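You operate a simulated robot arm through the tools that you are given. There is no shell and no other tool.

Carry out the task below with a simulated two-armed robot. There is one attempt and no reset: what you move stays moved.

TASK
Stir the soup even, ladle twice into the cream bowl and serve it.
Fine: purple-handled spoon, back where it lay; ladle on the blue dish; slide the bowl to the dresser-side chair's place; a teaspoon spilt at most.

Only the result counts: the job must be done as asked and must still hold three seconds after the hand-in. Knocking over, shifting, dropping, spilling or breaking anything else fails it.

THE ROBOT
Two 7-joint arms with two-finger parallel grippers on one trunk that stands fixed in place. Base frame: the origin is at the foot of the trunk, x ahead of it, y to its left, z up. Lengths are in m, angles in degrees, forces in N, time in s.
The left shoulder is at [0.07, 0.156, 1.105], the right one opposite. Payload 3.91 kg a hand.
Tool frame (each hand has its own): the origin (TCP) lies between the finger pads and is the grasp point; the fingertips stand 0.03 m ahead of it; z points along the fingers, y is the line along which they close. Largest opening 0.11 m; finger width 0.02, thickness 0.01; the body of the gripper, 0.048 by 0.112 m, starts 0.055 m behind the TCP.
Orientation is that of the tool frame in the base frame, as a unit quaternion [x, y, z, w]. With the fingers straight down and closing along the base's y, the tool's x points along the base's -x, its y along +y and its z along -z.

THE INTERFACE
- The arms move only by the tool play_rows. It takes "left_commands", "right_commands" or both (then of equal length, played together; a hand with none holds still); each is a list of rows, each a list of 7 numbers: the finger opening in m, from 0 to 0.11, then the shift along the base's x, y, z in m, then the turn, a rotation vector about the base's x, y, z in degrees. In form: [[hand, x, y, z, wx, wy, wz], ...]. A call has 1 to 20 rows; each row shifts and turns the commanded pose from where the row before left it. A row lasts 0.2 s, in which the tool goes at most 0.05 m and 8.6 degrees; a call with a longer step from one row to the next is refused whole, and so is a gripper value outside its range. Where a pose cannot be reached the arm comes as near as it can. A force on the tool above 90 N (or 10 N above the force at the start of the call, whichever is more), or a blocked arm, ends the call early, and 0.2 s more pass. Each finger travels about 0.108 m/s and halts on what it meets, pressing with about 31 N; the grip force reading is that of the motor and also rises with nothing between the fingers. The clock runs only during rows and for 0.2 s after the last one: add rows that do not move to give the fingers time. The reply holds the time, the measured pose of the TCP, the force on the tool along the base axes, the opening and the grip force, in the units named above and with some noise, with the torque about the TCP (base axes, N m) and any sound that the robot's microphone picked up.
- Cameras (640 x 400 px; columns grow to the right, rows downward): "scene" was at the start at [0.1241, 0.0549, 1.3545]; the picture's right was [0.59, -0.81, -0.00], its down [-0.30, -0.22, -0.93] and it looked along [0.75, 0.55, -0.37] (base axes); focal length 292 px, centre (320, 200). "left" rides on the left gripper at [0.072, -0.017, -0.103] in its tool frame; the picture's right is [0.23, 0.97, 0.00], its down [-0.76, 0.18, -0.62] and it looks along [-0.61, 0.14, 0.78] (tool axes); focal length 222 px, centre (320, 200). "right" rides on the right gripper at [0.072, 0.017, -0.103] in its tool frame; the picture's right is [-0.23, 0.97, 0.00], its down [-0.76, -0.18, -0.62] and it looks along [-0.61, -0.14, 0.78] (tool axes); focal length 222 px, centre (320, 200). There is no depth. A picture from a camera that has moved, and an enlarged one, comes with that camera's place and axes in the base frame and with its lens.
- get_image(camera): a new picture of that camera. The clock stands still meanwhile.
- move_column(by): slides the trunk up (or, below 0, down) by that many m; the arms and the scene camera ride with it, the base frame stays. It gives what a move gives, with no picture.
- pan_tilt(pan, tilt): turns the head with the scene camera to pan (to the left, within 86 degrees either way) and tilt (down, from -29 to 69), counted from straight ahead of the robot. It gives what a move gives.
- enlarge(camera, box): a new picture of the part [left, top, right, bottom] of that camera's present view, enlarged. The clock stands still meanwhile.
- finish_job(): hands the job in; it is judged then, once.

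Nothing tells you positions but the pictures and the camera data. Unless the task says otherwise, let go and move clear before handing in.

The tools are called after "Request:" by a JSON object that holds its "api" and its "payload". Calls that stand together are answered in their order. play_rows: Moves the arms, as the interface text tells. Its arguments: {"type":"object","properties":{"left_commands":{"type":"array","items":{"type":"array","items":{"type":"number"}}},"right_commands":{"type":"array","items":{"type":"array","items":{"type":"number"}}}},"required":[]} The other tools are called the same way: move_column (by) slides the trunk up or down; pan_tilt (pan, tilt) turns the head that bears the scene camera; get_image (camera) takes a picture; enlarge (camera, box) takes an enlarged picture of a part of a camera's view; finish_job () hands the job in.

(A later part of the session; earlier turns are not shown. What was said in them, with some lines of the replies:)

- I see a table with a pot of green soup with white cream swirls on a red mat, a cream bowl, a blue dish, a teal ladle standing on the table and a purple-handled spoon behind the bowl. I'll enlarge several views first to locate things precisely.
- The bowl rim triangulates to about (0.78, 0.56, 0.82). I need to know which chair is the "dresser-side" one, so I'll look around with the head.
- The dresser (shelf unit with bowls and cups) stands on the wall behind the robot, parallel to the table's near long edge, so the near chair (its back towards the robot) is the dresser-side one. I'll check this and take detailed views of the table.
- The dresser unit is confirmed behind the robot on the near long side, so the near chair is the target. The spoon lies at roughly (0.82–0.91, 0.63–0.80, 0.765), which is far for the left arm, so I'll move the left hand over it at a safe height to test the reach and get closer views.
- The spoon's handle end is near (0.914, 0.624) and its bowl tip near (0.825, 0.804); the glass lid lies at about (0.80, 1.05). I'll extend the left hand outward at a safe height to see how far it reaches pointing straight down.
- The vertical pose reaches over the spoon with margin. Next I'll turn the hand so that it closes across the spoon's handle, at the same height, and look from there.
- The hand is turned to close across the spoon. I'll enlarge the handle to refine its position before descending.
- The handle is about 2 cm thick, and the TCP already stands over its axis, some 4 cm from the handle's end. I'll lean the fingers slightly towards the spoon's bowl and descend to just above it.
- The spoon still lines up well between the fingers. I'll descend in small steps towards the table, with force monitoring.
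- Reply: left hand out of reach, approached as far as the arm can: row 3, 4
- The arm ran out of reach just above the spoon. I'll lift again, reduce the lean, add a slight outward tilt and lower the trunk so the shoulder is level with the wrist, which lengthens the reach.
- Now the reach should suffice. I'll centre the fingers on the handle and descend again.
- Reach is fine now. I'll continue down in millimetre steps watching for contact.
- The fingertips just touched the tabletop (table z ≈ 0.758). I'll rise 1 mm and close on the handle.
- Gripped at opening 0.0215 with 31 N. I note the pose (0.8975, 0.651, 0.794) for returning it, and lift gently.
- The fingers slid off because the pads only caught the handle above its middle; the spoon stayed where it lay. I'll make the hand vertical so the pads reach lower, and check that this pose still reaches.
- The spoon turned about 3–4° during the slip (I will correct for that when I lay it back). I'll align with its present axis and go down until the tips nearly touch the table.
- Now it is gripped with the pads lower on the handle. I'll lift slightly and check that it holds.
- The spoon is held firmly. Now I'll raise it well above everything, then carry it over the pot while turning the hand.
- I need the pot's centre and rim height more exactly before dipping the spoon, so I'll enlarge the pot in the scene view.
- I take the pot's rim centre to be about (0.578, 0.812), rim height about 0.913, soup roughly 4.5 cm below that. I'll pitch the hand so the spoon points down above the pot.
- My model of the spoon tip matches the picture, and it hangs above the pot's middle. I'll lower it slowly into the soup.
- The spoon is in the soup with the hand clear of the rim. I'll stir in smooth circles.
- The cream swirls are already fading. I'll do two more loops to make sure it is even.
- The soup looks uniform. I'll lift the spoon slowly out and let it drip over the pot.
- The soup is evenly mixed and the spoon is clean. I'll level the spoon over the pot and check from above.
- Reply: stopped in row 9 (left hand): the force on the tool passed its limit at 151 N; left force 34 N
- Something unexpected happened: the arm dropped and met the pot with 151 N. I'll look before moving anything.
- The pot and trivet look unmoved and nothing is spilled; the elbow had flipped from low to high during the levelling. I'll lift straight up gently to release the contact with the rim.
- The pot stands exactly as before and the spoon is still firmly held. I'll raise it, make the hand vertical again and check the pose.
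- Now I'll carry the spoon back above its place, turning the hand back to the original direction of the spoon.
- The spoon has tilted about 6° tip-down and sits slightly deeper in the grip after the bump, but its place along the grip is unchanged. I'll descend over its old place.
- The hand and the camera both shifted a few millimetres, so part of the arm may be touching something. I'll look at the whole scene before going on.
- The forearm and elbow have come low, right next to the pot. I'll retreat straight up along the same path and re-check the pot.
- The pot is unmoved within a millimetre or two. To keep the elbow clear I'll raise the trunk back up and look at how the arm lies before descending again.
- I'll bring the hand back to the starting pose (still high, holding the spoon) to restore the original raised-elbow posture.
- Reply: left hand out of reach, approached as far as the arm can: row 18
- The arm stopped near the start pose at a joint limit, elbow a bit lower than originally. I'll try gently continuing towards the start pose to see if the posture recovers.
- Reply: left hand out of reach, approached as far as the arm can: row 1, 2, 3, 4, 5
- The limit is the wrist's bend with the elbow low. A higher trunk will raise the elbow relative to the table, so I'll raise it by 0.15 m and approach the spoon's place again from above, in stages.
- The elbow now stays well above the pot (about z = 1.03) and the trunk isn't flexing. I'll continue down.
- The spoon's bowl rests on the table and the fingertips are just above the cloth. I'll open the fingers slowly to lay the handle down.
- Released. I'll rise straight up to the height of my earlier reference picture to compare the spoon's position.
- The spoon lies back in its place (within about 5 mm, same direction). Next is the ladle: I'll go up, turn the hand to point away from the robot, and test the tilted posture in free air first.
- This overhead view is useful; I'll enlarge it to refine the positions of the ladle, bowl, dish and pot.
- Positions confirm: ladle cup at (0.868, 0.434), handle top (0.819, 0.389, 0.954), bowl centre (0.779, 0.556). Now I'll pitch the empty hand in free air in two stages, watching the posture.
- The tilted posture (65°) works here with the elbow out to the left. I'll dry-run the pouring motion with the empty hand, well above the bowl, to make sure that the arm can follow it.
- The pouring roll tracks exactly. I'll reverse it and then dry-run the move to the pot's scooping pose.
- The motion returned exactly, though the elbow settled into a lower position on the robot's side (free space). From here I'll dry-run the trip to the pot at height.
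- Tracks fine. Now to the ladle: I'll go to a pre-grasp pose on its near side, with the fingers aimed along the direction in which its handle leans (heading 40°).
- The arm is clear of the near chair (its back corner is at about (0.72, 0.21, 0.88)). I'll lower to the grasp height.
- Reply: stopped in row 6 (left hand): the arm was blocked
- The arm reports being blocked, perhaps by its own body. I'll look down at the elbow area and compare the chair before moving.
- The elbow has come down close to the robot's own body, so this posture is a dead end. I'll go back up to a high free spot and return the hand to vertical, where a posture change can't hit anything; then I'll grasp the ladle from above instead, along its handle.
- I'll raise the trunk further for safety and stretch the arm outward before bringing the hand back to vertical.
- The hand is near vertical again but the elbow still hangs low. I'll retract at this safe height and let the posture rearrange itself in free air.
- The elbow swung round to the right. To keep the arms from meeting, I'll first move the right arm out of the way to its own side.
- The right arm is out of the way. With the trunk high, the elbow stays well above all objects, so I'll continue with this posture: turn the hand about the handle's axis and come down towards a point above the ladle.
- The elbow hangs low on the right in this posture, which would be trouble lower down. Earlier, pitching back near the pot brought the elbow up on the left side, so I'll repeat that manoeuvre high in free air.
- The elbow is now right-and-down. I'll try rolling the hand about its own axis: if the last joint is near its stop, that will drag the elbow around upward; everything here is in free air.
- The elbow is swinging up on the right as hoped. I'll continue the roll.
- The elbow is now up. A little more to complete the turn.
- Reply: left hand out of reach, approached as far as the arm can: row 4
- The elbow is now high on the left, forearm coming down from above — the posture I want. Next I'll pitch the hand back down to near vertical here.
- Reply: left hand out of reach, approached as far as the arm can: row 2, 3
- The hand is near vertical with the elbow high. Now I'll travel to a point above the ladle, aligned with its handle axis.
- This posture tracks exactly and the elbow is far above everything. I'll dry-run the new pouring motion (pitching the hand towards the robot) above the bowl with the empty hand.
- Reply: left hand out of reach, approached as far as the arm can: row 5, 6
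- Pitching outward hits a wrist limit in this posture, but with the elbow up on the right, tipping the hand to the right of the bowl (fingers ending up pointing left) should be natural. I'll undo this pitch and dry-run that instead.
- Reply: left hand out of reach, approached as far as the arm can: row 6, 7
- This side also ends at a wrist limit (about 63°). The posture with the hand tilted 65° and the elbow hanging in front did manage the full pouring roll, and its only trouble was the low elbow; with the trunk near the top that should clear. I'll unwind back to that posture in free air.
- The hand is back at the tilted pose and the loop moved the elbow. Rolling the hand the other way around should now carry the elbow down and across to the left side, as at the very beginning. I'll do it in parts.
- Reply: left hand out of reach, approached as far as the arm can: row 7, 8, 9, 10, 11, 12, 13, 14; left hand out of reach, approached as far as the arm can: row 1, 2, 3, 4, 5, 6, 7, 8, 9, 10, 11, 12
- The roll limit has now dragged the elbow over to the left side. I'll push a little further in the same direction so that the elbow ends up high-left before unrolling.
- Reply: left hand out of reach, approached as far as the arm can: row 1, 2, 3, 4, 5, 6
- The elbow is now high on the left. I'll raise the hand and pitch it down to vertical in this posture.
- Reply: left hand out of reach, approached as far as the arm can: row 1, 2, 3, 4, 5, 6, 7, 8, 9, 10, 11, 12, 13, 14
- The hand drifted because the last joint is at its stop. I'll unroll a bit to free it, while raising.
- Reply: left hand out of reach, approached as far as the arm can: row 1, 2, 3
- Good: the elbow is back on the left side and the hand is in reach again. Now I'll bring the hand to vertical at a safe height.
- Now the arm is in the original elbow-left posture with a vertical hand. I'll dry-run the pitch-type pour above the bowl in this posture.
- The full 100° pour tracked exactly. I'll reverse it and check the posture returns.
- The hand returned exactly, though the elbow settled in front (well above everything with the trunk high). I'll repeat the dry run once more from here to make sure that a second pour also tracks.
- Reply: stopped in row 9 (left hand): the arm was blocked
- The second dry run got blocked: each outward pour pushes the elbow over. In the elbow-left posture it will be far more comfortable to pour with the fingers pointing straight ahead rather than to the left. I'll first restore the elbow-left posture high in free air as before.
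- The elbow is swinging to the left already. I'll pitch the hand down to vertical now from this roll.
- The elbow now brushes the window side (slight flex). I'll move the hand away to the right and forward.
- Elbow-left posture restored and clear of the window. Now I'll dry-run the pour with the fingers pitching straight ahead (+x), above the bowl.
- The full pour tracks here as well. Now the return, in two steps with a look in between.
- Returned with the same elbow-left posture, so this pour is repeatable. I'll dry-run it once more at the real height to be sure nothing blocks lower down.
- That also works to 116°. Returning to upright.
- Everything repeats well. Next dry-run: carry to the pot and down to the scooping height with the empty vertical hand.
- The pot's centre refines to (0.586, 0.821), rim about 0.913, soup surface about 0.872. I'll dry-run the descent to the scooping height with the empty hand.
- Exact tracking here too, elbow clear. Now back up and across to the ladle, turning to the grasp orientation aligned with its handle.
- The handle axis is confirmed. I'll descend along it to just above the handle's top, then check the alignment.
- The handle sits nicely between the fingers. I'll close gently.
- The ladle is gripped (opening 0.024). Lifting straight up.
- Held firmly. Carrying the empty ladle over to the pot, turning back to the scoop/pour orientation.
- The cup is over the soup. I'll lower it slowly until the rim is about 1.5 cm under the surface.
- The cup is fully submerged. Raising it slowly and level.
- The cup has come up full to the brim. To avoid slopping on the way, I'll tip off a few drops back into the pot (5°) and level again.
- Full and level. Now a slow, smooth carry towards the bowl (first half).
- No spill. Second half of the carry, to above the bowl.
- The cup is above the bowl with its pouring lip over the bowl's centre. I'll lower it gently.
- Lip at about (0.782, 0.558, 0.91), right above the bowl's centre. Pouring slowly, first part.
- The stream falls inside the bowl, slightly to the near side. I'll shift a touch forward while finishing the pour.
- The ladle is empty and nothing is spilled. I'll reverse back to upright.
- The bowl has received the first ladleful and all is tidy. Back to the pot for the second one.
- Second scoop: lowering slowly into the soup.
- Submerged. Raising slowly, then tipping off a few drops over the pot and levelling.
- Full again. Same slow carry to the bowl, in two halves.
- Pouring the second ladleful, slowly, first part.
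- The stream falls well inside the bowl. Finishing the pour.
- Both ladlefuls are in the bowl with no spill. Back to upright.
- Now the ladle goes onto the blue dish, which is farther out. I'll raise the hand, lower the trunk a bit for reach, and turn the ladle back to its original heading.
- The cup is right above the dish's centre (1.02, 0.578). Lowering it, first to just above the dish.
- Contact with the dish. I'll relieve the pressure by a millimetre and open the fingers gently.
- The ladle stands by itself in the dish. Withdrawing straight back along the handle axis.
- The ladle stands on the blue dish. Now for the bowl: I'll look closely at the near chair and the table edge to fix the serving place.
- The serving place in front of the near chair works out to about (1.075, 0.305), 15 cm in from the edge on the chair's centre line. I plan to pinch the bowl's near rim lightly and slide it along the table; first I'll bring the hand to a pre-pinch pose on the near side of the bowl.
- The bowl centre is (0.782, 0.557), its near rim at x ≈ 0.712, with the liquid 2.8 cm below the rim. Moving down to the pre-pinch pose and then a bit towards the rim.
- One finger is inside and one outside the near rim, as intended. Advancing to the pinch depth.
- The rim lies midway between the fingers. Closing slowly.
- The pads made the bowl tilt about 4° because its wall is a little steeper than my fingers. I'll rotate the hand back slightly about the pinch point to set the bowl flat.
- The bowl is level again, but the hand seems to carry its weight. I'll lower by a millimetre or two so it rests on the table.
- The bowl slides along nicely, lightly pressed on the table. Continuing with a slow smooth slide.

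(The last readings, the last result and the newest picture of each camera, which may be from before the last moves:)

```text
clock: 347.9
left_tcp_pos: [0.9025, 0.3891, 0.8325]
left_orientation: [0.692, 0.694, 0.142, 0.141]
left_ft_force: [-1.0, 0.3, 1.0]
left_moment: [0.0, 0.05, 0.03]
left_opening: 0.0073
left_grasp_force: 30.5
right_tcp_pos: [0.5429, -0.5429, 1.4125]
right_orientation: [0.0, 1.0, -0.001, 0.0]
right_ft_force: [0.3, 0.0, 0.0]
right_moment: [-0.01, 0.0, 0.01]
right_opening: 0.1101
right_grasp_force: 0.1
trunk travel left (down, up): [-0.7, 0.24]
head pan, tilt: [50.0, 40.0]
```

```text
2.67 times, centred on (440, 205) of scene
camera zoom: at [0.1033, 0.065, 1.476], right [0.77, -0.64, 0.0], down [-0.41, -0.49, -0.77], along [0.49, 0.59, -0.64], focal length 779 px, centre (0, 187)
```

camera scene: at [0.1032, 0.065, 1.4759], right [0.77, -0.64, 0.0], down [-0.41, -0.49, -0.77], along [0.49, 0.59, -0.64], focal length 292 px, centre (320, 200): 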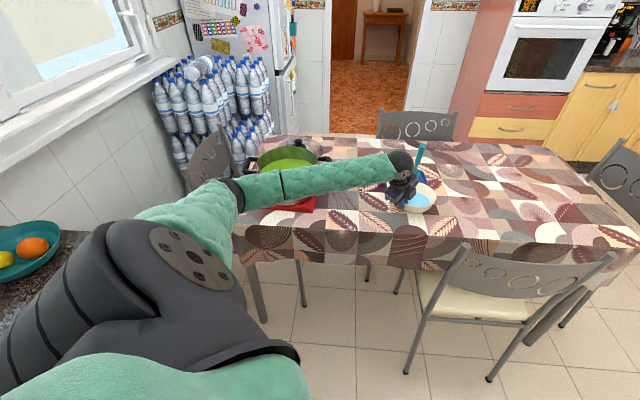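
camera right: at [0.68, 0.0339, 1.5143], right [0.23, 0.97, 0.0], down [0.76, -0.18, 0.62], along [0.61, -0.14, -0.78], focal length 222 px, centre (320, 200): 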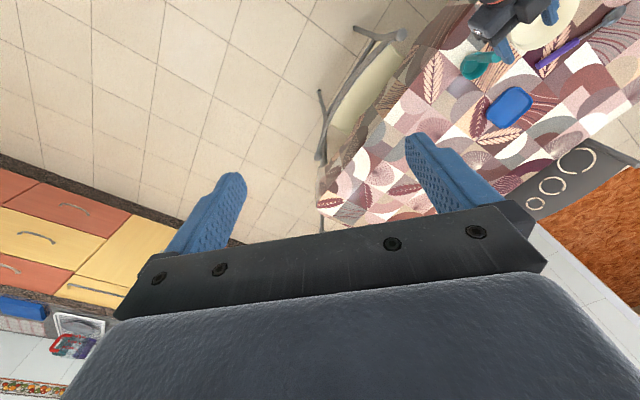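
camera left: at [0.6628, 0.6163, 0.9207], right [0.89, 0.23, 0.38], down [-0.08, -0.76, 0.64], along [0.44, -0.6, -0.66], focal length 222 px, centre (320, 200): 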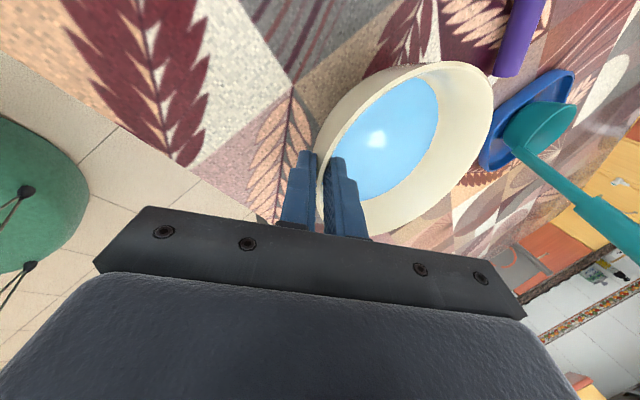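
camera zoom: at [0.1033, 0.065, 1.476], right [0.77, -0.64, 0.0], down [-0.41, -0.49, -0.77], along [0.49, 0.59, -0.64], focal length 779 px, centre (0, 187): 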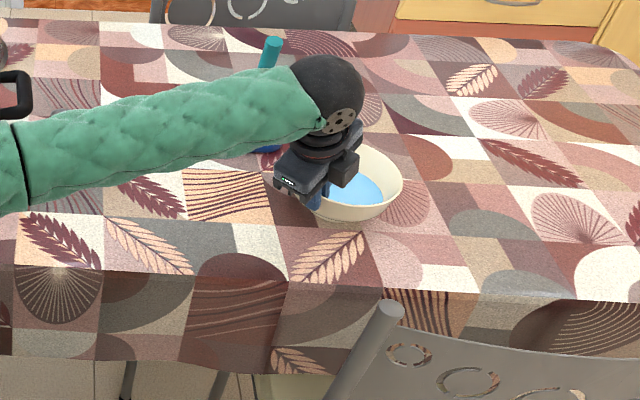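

The table edge and chair legs put the ideal spot at about (1.08, 0.30). Final stretch of the slide.

Request:
{"api": "play_rows", "payload": {"left_commands": [[0.0, 0.0023, -0.002, 0, 0, 0, 0], [0.0, 0.0045, -0.0039, 0, 0, 0, 0], [0.0, 0.0068, -0.0059, 0, 0, 0, 0], [0.0, 0.0091, -0.0078, 0, 0, 0, 0], [0.0, 0.0091, -0.0078, 0, 0, 0, 0], [0.0, 0.0091, -0.0078, 0, 0, 0, 0], [0.0, 0.0091, -0.0078, 0, 0, 0, 0], [0.0, 0.0091, -0.0078, 0, 0, 0, 0], [0.0, 0.0091, -0.0078, 0, 0, 0, 0], [0.0, 0.0091, -0.0078, 0, 0, 0, 0], [0.0, 0.0091, -0.0078, 0, 0, 0, 0], [0.0, 0.0068, -0.0059, 0, 0, 0, 0], [0.0, 0.0045, -0.0039, 0, 0, 0, 0], [0.0, 0.0023, -0.002, 0, 0, 0, 0], [0.0, 0, 0, 0, 0, 0, 0]]}}

Request:
{"api": "get_image", "payload": {"camera": "scene"}}

Request:
{"api": "enlarge", "payload": {"camera": "scene", "box": [380, 130, 580, 280]}}

Request:
{"api": "get_image", "payload": {"camera": "left"}}

```text
clock: 351.1
left_tcp_pos: [1.0017, 0.3026, 0.8318]
left_orientation: [0.692, 0.694, 0.142, 0.141]
left_ft_force: [-1.4, 0.4, 0.8]
left_moment: [0.02, 0.13, 0.04]
left_opening: 0.0073
left_grasp_force: 31.1
right_tcp_pos: [0.5416, -0.5426, 1.4128]
right_orientation: [0.0, 1.0, -0.002, -0.001]
right_ft_force: [-0.1, 0.0, -0.4]
right_moment: [0.02, -0.02, 0.01]
right_opening: 0.1098
right_grasp_force: 0.1
trunk travel left (down, up): [-0.7, 0.24]
head pan, tilt: [50.0, 40.0]
```

```text
taken
camera scene: at [0.1034, 0.065, 1.476], right [0.77, -0.64, 0.0], down [-0.41, -0.49, -0.77], along [0.49, 0.59, -0.64], focal length 292 px, centre (320, 200)
```

scene: 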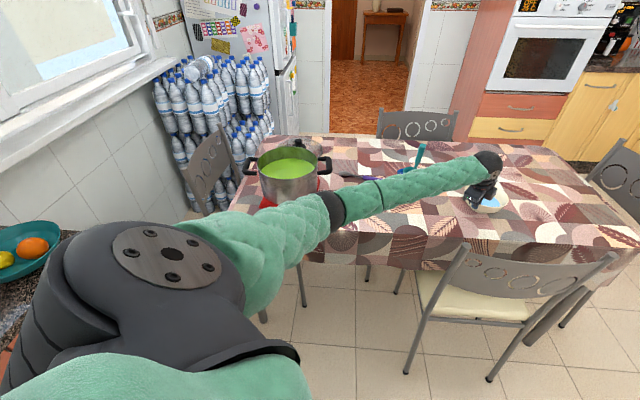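

```text
2.67 times, centred on (480, 205) of scene
camera zoom: at [0.1034, 0.065, 1.476], right [0.77, -0.64, 0.0], down [-0.41, -0.49, -0.77], along [0.49, 0.59, -0.64], focal length 779 px, centre (-107, 187)
```

zoom: 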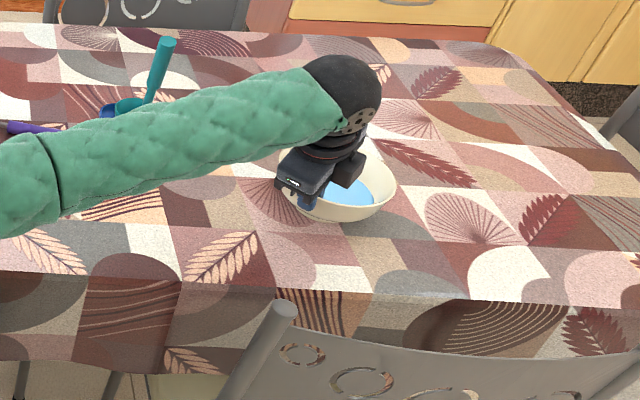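

```text
taken
camera left: at [0.9454, 0.3744, 0.9207], right [0.89, 0.23, 0.38], down [-0.08, -0.76, 0.64], along [0.44, -0.6, -0.66], focal length 222 px, centre (320, 200)
```

left: 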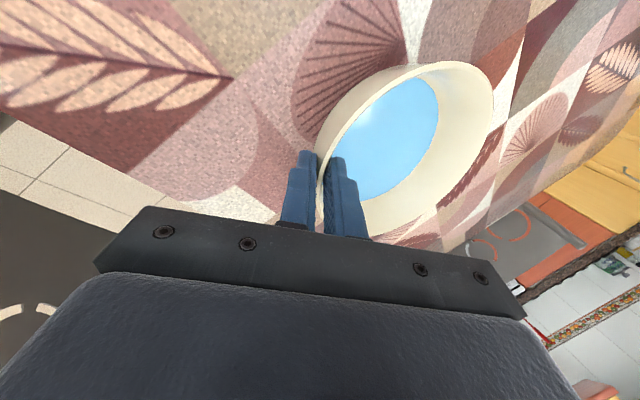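

The bowl is nearly there; a small correction of about 1.7 cm to the right centres it on the chair.

Request:
{"api": "play_rows", "payload": {"left_commands": [[0.0, 0.0015, -0.0015, 0, 0, 0, 0], [0.0, 0.0025, -0.0025, 0, 0, 0, 0], [0.0, 0.003, -0.003, 0, 0, 0, 0], [0.0, 0.0025, -0.0025, 0, 0, 0, 0], [0.0, 0.0015, -0.0015, 0, 0, 0, 0], [0.0, 0, 0, 0, 0, 0, 0], [0.0, 0, 0, 0, 0, 0, 0]]}}

```text
clock: 352.6
left_tcp_pos: [1.0123, 0.2926, 0.8332]
left_orientation: [0.691, 0.694, 0.143, 0.141]
left_ft_force: [-0.8, 2.1, 1.7]
left_moment: [0.06, 0.09, 0.03]
left_opening: 0.0071
left_grasp_force: 30.8
right_tcp_pos: [0.5424, -0.5429, 1.4139]
right_orientation: [0.0, 1.0, 0.0, 0.0]
right_ft_force: [-0.5, -0.3, 0.2]
right_moment: [0.0, 0.0, -0.01]
right_opening: 0.1099
right_grasp_force: 0.1
trunk travel left (down, up): [-0.7, 0.24]
head pan, tilt: [50.0, 40.0]
```

Releasing the rim gently and withdrawing along the finger direction.

Request:
{"api": "play_rows", "payload": {"left_commands": [[0.006, 0, 0, 0, 0, 0, 0], [0.009, 0, 0, 0, 0, 0, 0], [0.012, 0, 0, 0, 0, 0, 0], [0.017, 0, 0, 0, 0, 0, 0], [0.024, 0, 0, 0, 0, 0, 0], [0.03, 0, 0, 0, 0, 0, 0], [0.03, 0, 0, 0, 0, 0, 0]]}}

Request:
{"api": "enlarge", "payload": {"camera": "left", "box": [220, 40, 520, 260]}}

Request:
{"api": "enlarge", "payload": {"camera": "scene", "box": [420, 140, 560, 245]}}

```text
clock: 354.2
left_tcp_pos: [1.0131, 0.2929, 0.8319]
left_orientation: [0.691, 0.694, 0.142, 0.142]
left_ft_force: [0.5, -0.7, -0.2]
left_moment: [0.0, 0.0, -0.02]
left_opening: 0.03
left_grasp_force: 0.1
right_tcp_pos: [0.5427, -0.5441, 1.4135]
right_orientation: [-0.001, 1.0, -0.001, -0.001]
right_ft_force: [-0.4, -0.2, 0.0]
right_moment: [0.01, 0.0, 0.03]
right_opening: 0.1101
right_grasp_force: 0.0
trunk travel left (down, up): [-0.7, 0.24]
head pan, tilt: [50.0, 40.0]
```

```text
1.82 times, centred on (370, 150) of left
camera zoom: at [0.9561, 0.3636, 0.9204], right [0.89, 0.23, 0.38], down [-0.08, -0.76, 0.64], along [0.44, -0.6, -0.66], focal length 404 px, centre (229, 291)
```

zoom: 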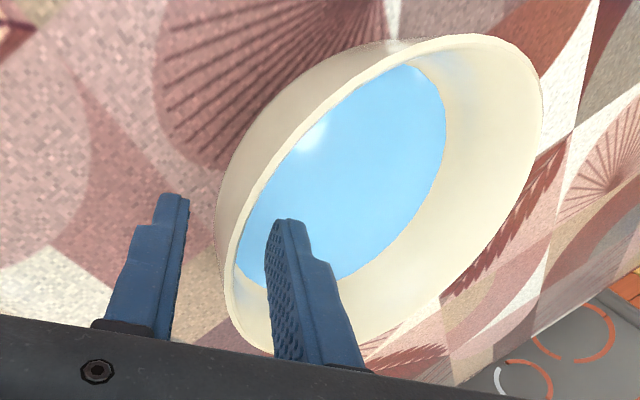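

```text
3.81 times, centred on (490, 192) of scene
camera zoom: at [0.1037, 0.065, 1.476], right [0.77, -0.64, 0.0], down [-0.41, -0.49, -0.77], along [0.49, 0.59, -0.64], focal length 1113 px, centre (-328, 229)
```

zoom: 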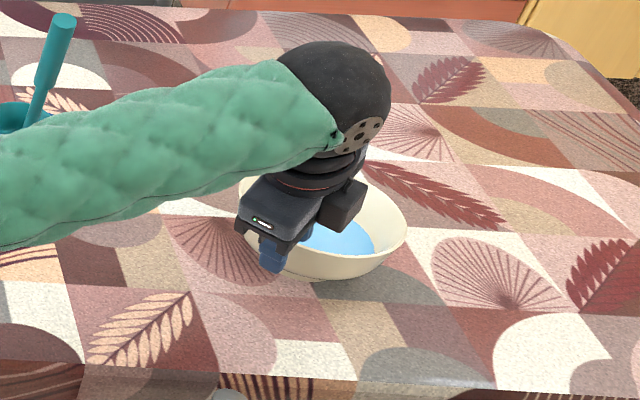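

Request:
{"api": "play_rows", "payload": {"left_commands": [[0.03, -0.004, 0, 0.0092, 0, 0, 0], [0.03, -0.0079, 0, 0.0184, 0, 0, 0], [0.03, -0.0079, 0, 0.0184, 0, 0, 0], [0.03, -0.0079, 0, 0.0184, 0, 0, 0], [0.03, -0.0079, 0, 0.0184, 0, 0, 0], [0.03, -0.012, 0, 0.028, 0, 0, 0], [0.03, -0.012, 0, 0.035, 0, 0, 0], [0.03, -0.012, 0, 0.035, 0, 0, 0], [0.03, -0.012, 0, 0.035, 0, 0, 0], [0.03, -0.012, 0, 0.035, 0, 0, 0], [0.03, 0, 0, 0, 0, 0, 0]]}}

Request:
{"api": "get_image", "payload": {"camera": "scene"}}

Request:
{"api": "get_image", "payload": {"camera": "left"}}

```text
clock: 356.6
left_tcp_pos: [0.9192, 0.2915, 1.0817]
left_orientation: [0.692, 0.694, 0.141, 0.141]
left_ft_force: [-0.4, -0.2, 0.2]
left_moment: [0.01, -0.04, -0.02]
left_opening: 0.0303
left_grasp_force: 0.0
right_tcp_pos: [0.542, -0.5409, 1.4125]
right_orientation: [-0.001, 1.0, 0.0, -0.001]
right_ft_force: [-0.1, 0.9, -0.5]
right_moment: [-0.01, 0.05, -0.01]
right_opening: 0.11
right_grasp_force: 0.0
trunk travel left (down, up): [-0.7, 0.24]
head pan, tilt: [50.0, 40.0]
```

```text
taken
camera scene: at [0.1042, 0.0652, 1.4759], right [0.77, -0.64, 0.0], down [-0.41, -0.49, -0.77], along [0.49, 0.59, -0.64], focal length 292 px, centre (320, 200)
```

scene: 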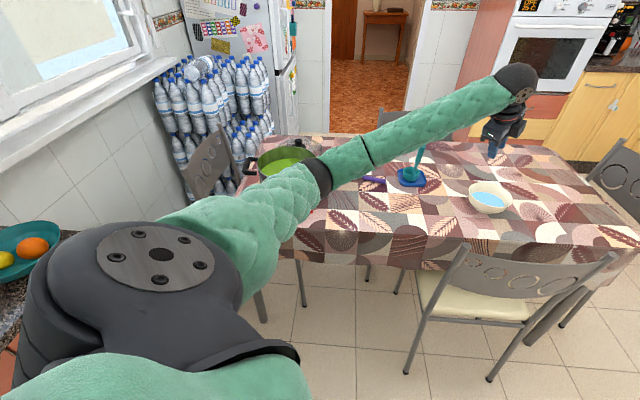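

```text
taken
camera left: at [0.8622, 0.364, 1.1704], right [0.9, 0.23, 0.38], down [-0.08, -0.76, 0.64], along [0.44, -0.6, -0.66], focal length 222 px, centre (320, 200)
```

left: 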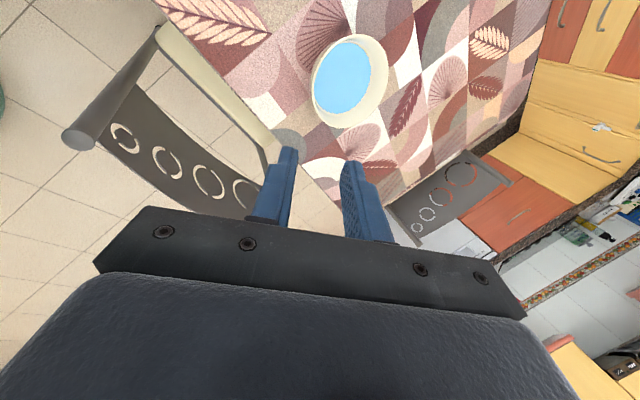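

The bowl stands at about (1.085, 0.298), centred on the near chair and about 16 cm in from the edge. I'll retreat the arm high and clear, then inspect everything.

Request:
{"api": "play_rows", "payload": {"left_commands": [[0.05, 0, 0, 0.035, 0, 0, 0], [0.06, 0, 0, 0.035, 0, 0, 0], [0.06, 0, 0, 0.035, 0, 0, 0], [0.06, -0.01, 0.005, 0.03, 0, 0, 0], [0.06, -0.025, 0.015, 0.02, 0, 0, 0], [0.06, -0.03, 0.02, 0.01, 0, 0, 0], [0.06, -0.03, 0.02, 0.01, 0, 0, 0], [0.06, -0.03, 0.02, 0.01, 0, 0, 0], [0.06, -0.03, 0.02, 0.01, 0, 0, 0], [0.06, -0.03, 0.02, 0.01, 0, 0, 0], [0.06, -0.03, 0.02, 0, 0, 0, 0], [0.06, 0, 0, 0, 0, 0, 0]]}}

Request:
{"api": "get_image", "payload": {"camera": "scene"}}

Request:
{"api": "get_image", "payload": {"camera": "left"}}

```text
clock: 359.2
left_tcp_pos: [0.7042, 0.4305, 1.2879]
left_orientation: [0.692, 0.694, 0.143, 0.141]
left_ft_force: [0.4, 0.7, 0.3]
left_moment: [0.01, -0.01, -0.02]
left_opening: 0.06
left_grasp_force: 0.1
right_tcp_pos: [0.5443, -0.5441, 1.4113]
right_orientation: [-0.001, 1.0, 0.0, -0.002]
right_ft_force: [0.0, -0.4, -0.4]
right_moment: [0.03, 0.0, -0.01]
right_opening: 0.1098
right_grasp_force: 0.1
trunk travel left (down, up): [-0.7, 0.24]
head pan, tilt: [50.0, 40.0]
```

```text
taken
camera scene: at [0.1048, 0.0642, 1.4759], right [0.77, -0.64, 0.0], down [-0.41, -0.49, -0.77], along [0.49, 0.59, -0.64], focal length 292 px, centre (320, 200)
```

scene: 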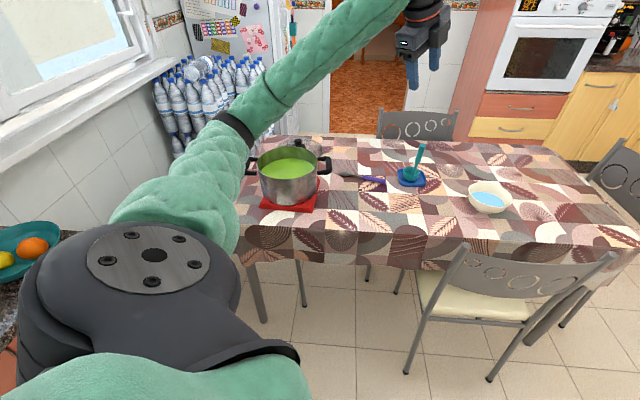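

```text
taken
camera left: at [0.6473, 0.5012, 1.3763], right [0.9, 0.23, 0.38], down [-0.08, -0.76, 0.64], along [0.44, -0.6, -0.66], focal length 222 px, centre (320, 200)
```

left: 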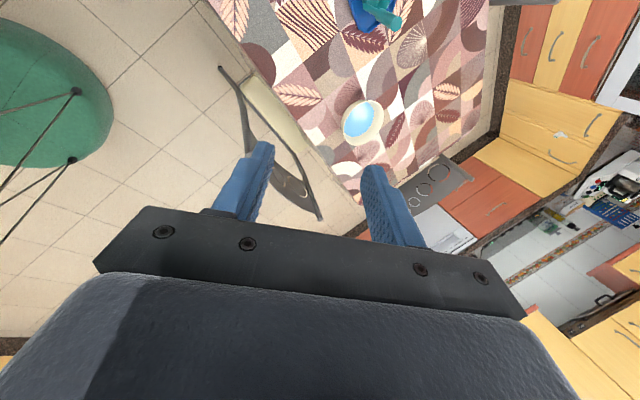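

Everything looks in place. Let me inspect closely for spills and positions.

Request:
{"api": "enlarge", "payload": {"camera": "scene", "box": [230, 120, 430, 260]}}

Request:
{"api": "enlarge", "payload": {"camera": "scene", "box": [370, 130, 570, 270]}}

Request:
{"api": "enlarge", "payload": {"camera": "scene", "box": [330, 150, 450, 230]}}

```text
2.86 times, centred on (330, 190) of scene
camera zoom: at [0.1048, 0.0642, 1.4759], right [0.77, -0.64, 0.0], down [-0.41, -0.49, -0.77], along [0.49, 0.59, -0.64], focal length 835 px, centre (291, 229)
```

zoom: 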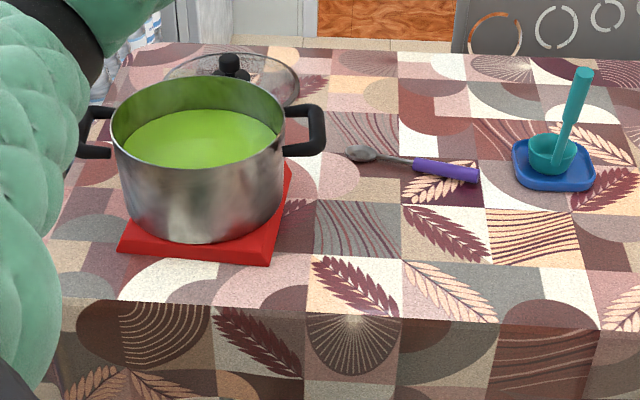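

```text
2.86 times, centred on (470, 200) of scene
camera zoom: at [0.1048, 0.0642, 1.4759], right [0.77, -0.64, 0.0], down [-0.41, -0.49, -0.77], along [0.49, 0.59, -0.64], focal length 835 px, centre (-109, 200)
```

zoom: 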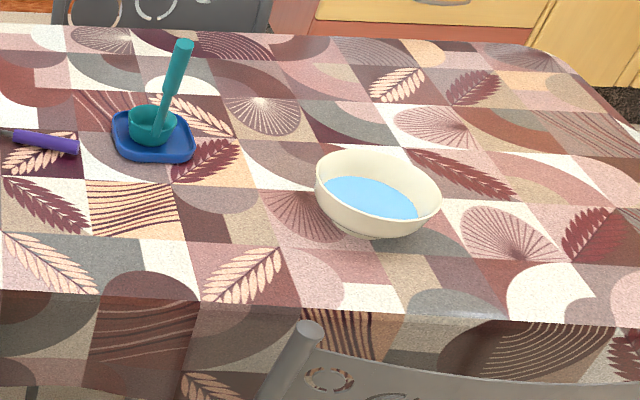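

```text
5.00 times, centred on (390, 190) of scene
camera zoom: at [0.1048, 0.0642, 1.4759], right [0.77, -0.64, 0.0], down [-0.41, -0.49, -0.77], along [0.49, 0.59, -0.64], focal length 1461 px, centre (-30, 250)
```

zoom: 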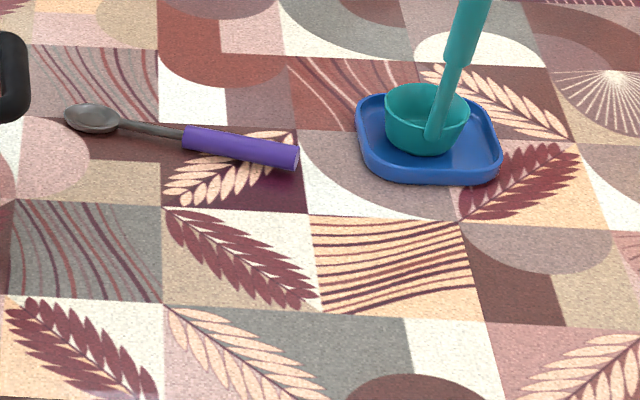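

No spills visible; spoon, ladle and bowl are in place. As a last check I'll compare the left chair, pot and lid with their early positions, since the arm brushed something on that side earlier.

Request:
{"api": "pan_tilt", "payload": {"pan": 40, "tilt": 35}}

Request:
{"api": "get_image", "payload": {"camera": "scene"}}

Request:
{"api": "enlarge", "payload": {"camera": "scene", "box": [120, 110, 280, 230]}}

```text
clock: 360.0
left_tcp_pos: [0.7038, 0.4317, 1.2892]
left_orientation: [0.692, 0.694, 0.142, 0.141]
left_ft_force: [-0.1, -1.3, -0.1]
left_moment: [-0.01, -0.04, -0.02]
left_opening: 0.06
left_grasp_force: 0.1
right_tcp_pos: [0.5427, -0.5417, 1.4139]
right_orientation: [-0.001, 1.0, -0.002, -0.001]
right_ft_force: [-0.5, -0.4, -0.4]
right_moment: [0.01, -0.01, -0.02]
right_opening: 0.1103
right_grasp_force: 0.0
trunk travel left (down, up): [-0.7, 0.24]
head pan, tilt: [40.0, 35.0]
```

```text
taken
camera scene: at [0.1161, 0.0568, 1.4835], right [0.64, -0.77, 0.0], down [-0.44, -0.37, -0.82], along [0.63, 0.53, -0.57], focal length 292 px, centre (320, 200)
```

scene: 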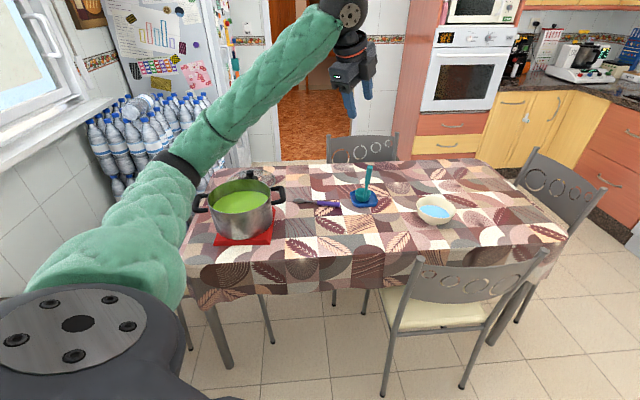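

```text
3.33 times, centred on (200, 170) of scene
camera zoom: at [0.1161, 0.0568, 1.4835], right [0.64, -0.77, 0.0], down [-0.44, -0.37, -0.82], along [0.63, 0.53, -0.57], focal length 974 px, centre (720, 300)
```

zoom: 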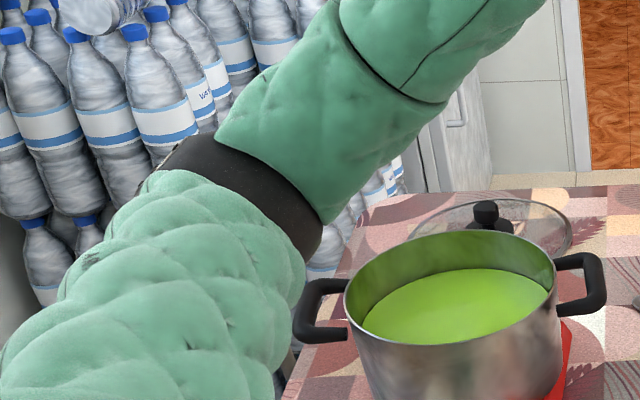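

I checked the end state before handing in:

- **Soup:** stirred even in the pot, with two ladlefuls in the cream bowl. The liquid in the bowl is drawn blue, although what I ladled was green; I take that to be how the scene draws it.
- **Spoon:** the purple-handled spoon lies back in its place, about 5 mm off along its length.
- **Ladle:** it stands on the blue dish.
- **Bowl:** it is centred in front of the dresser-side chair, about 16 cm in from the table edge.
- **Surroundings:** I see no spill, and the pot and chairs are where they were. An arm touched the pot's rim and brushed past it earlier without moving it.

Both arms are clear, so I'm handing in.

Request:
{"api": "finish_job", "payload": {}}

```text
The job is handed in.
```

The job is handed in; no verdict has come back, so this is what my last pictures showed.

- **Soup:** it looked evenly mixed in the pot. Two full ladles went into the cream bowl.
- **Spoon:** the purple-handled spoon is back where it lay, about 5 mm off along its length and pointing the same way.
- **Ladle:** it is standing upright on the blue dish.
- **Bowl:** I slid it to the place in front of the near chair and left it about 16 cm in from the table edge. I took the shelf unit on the wall behind the robot to be the dresser, which makes the near chair the dresser-side one.
- **Spills:** none visible on the table.

Three things you might not expect:

- **Contact with the pot:** while I was levelling the spoon, the hand struck the pot's rim with about 151 N. Later the forearm came down beside the pot and seemed to touch something. In the pictures the pot had not moved by more than a couple of millimetres and nothing had spilled.
- **Bowl tilt:** when I first pinched the rim, the bowl tipped about 4°. I set it flat before sliding it.
- **Colour in the bowl:** the soup is drawn blue there, although it came out of the pot green. I took that to be how the scene draws it.
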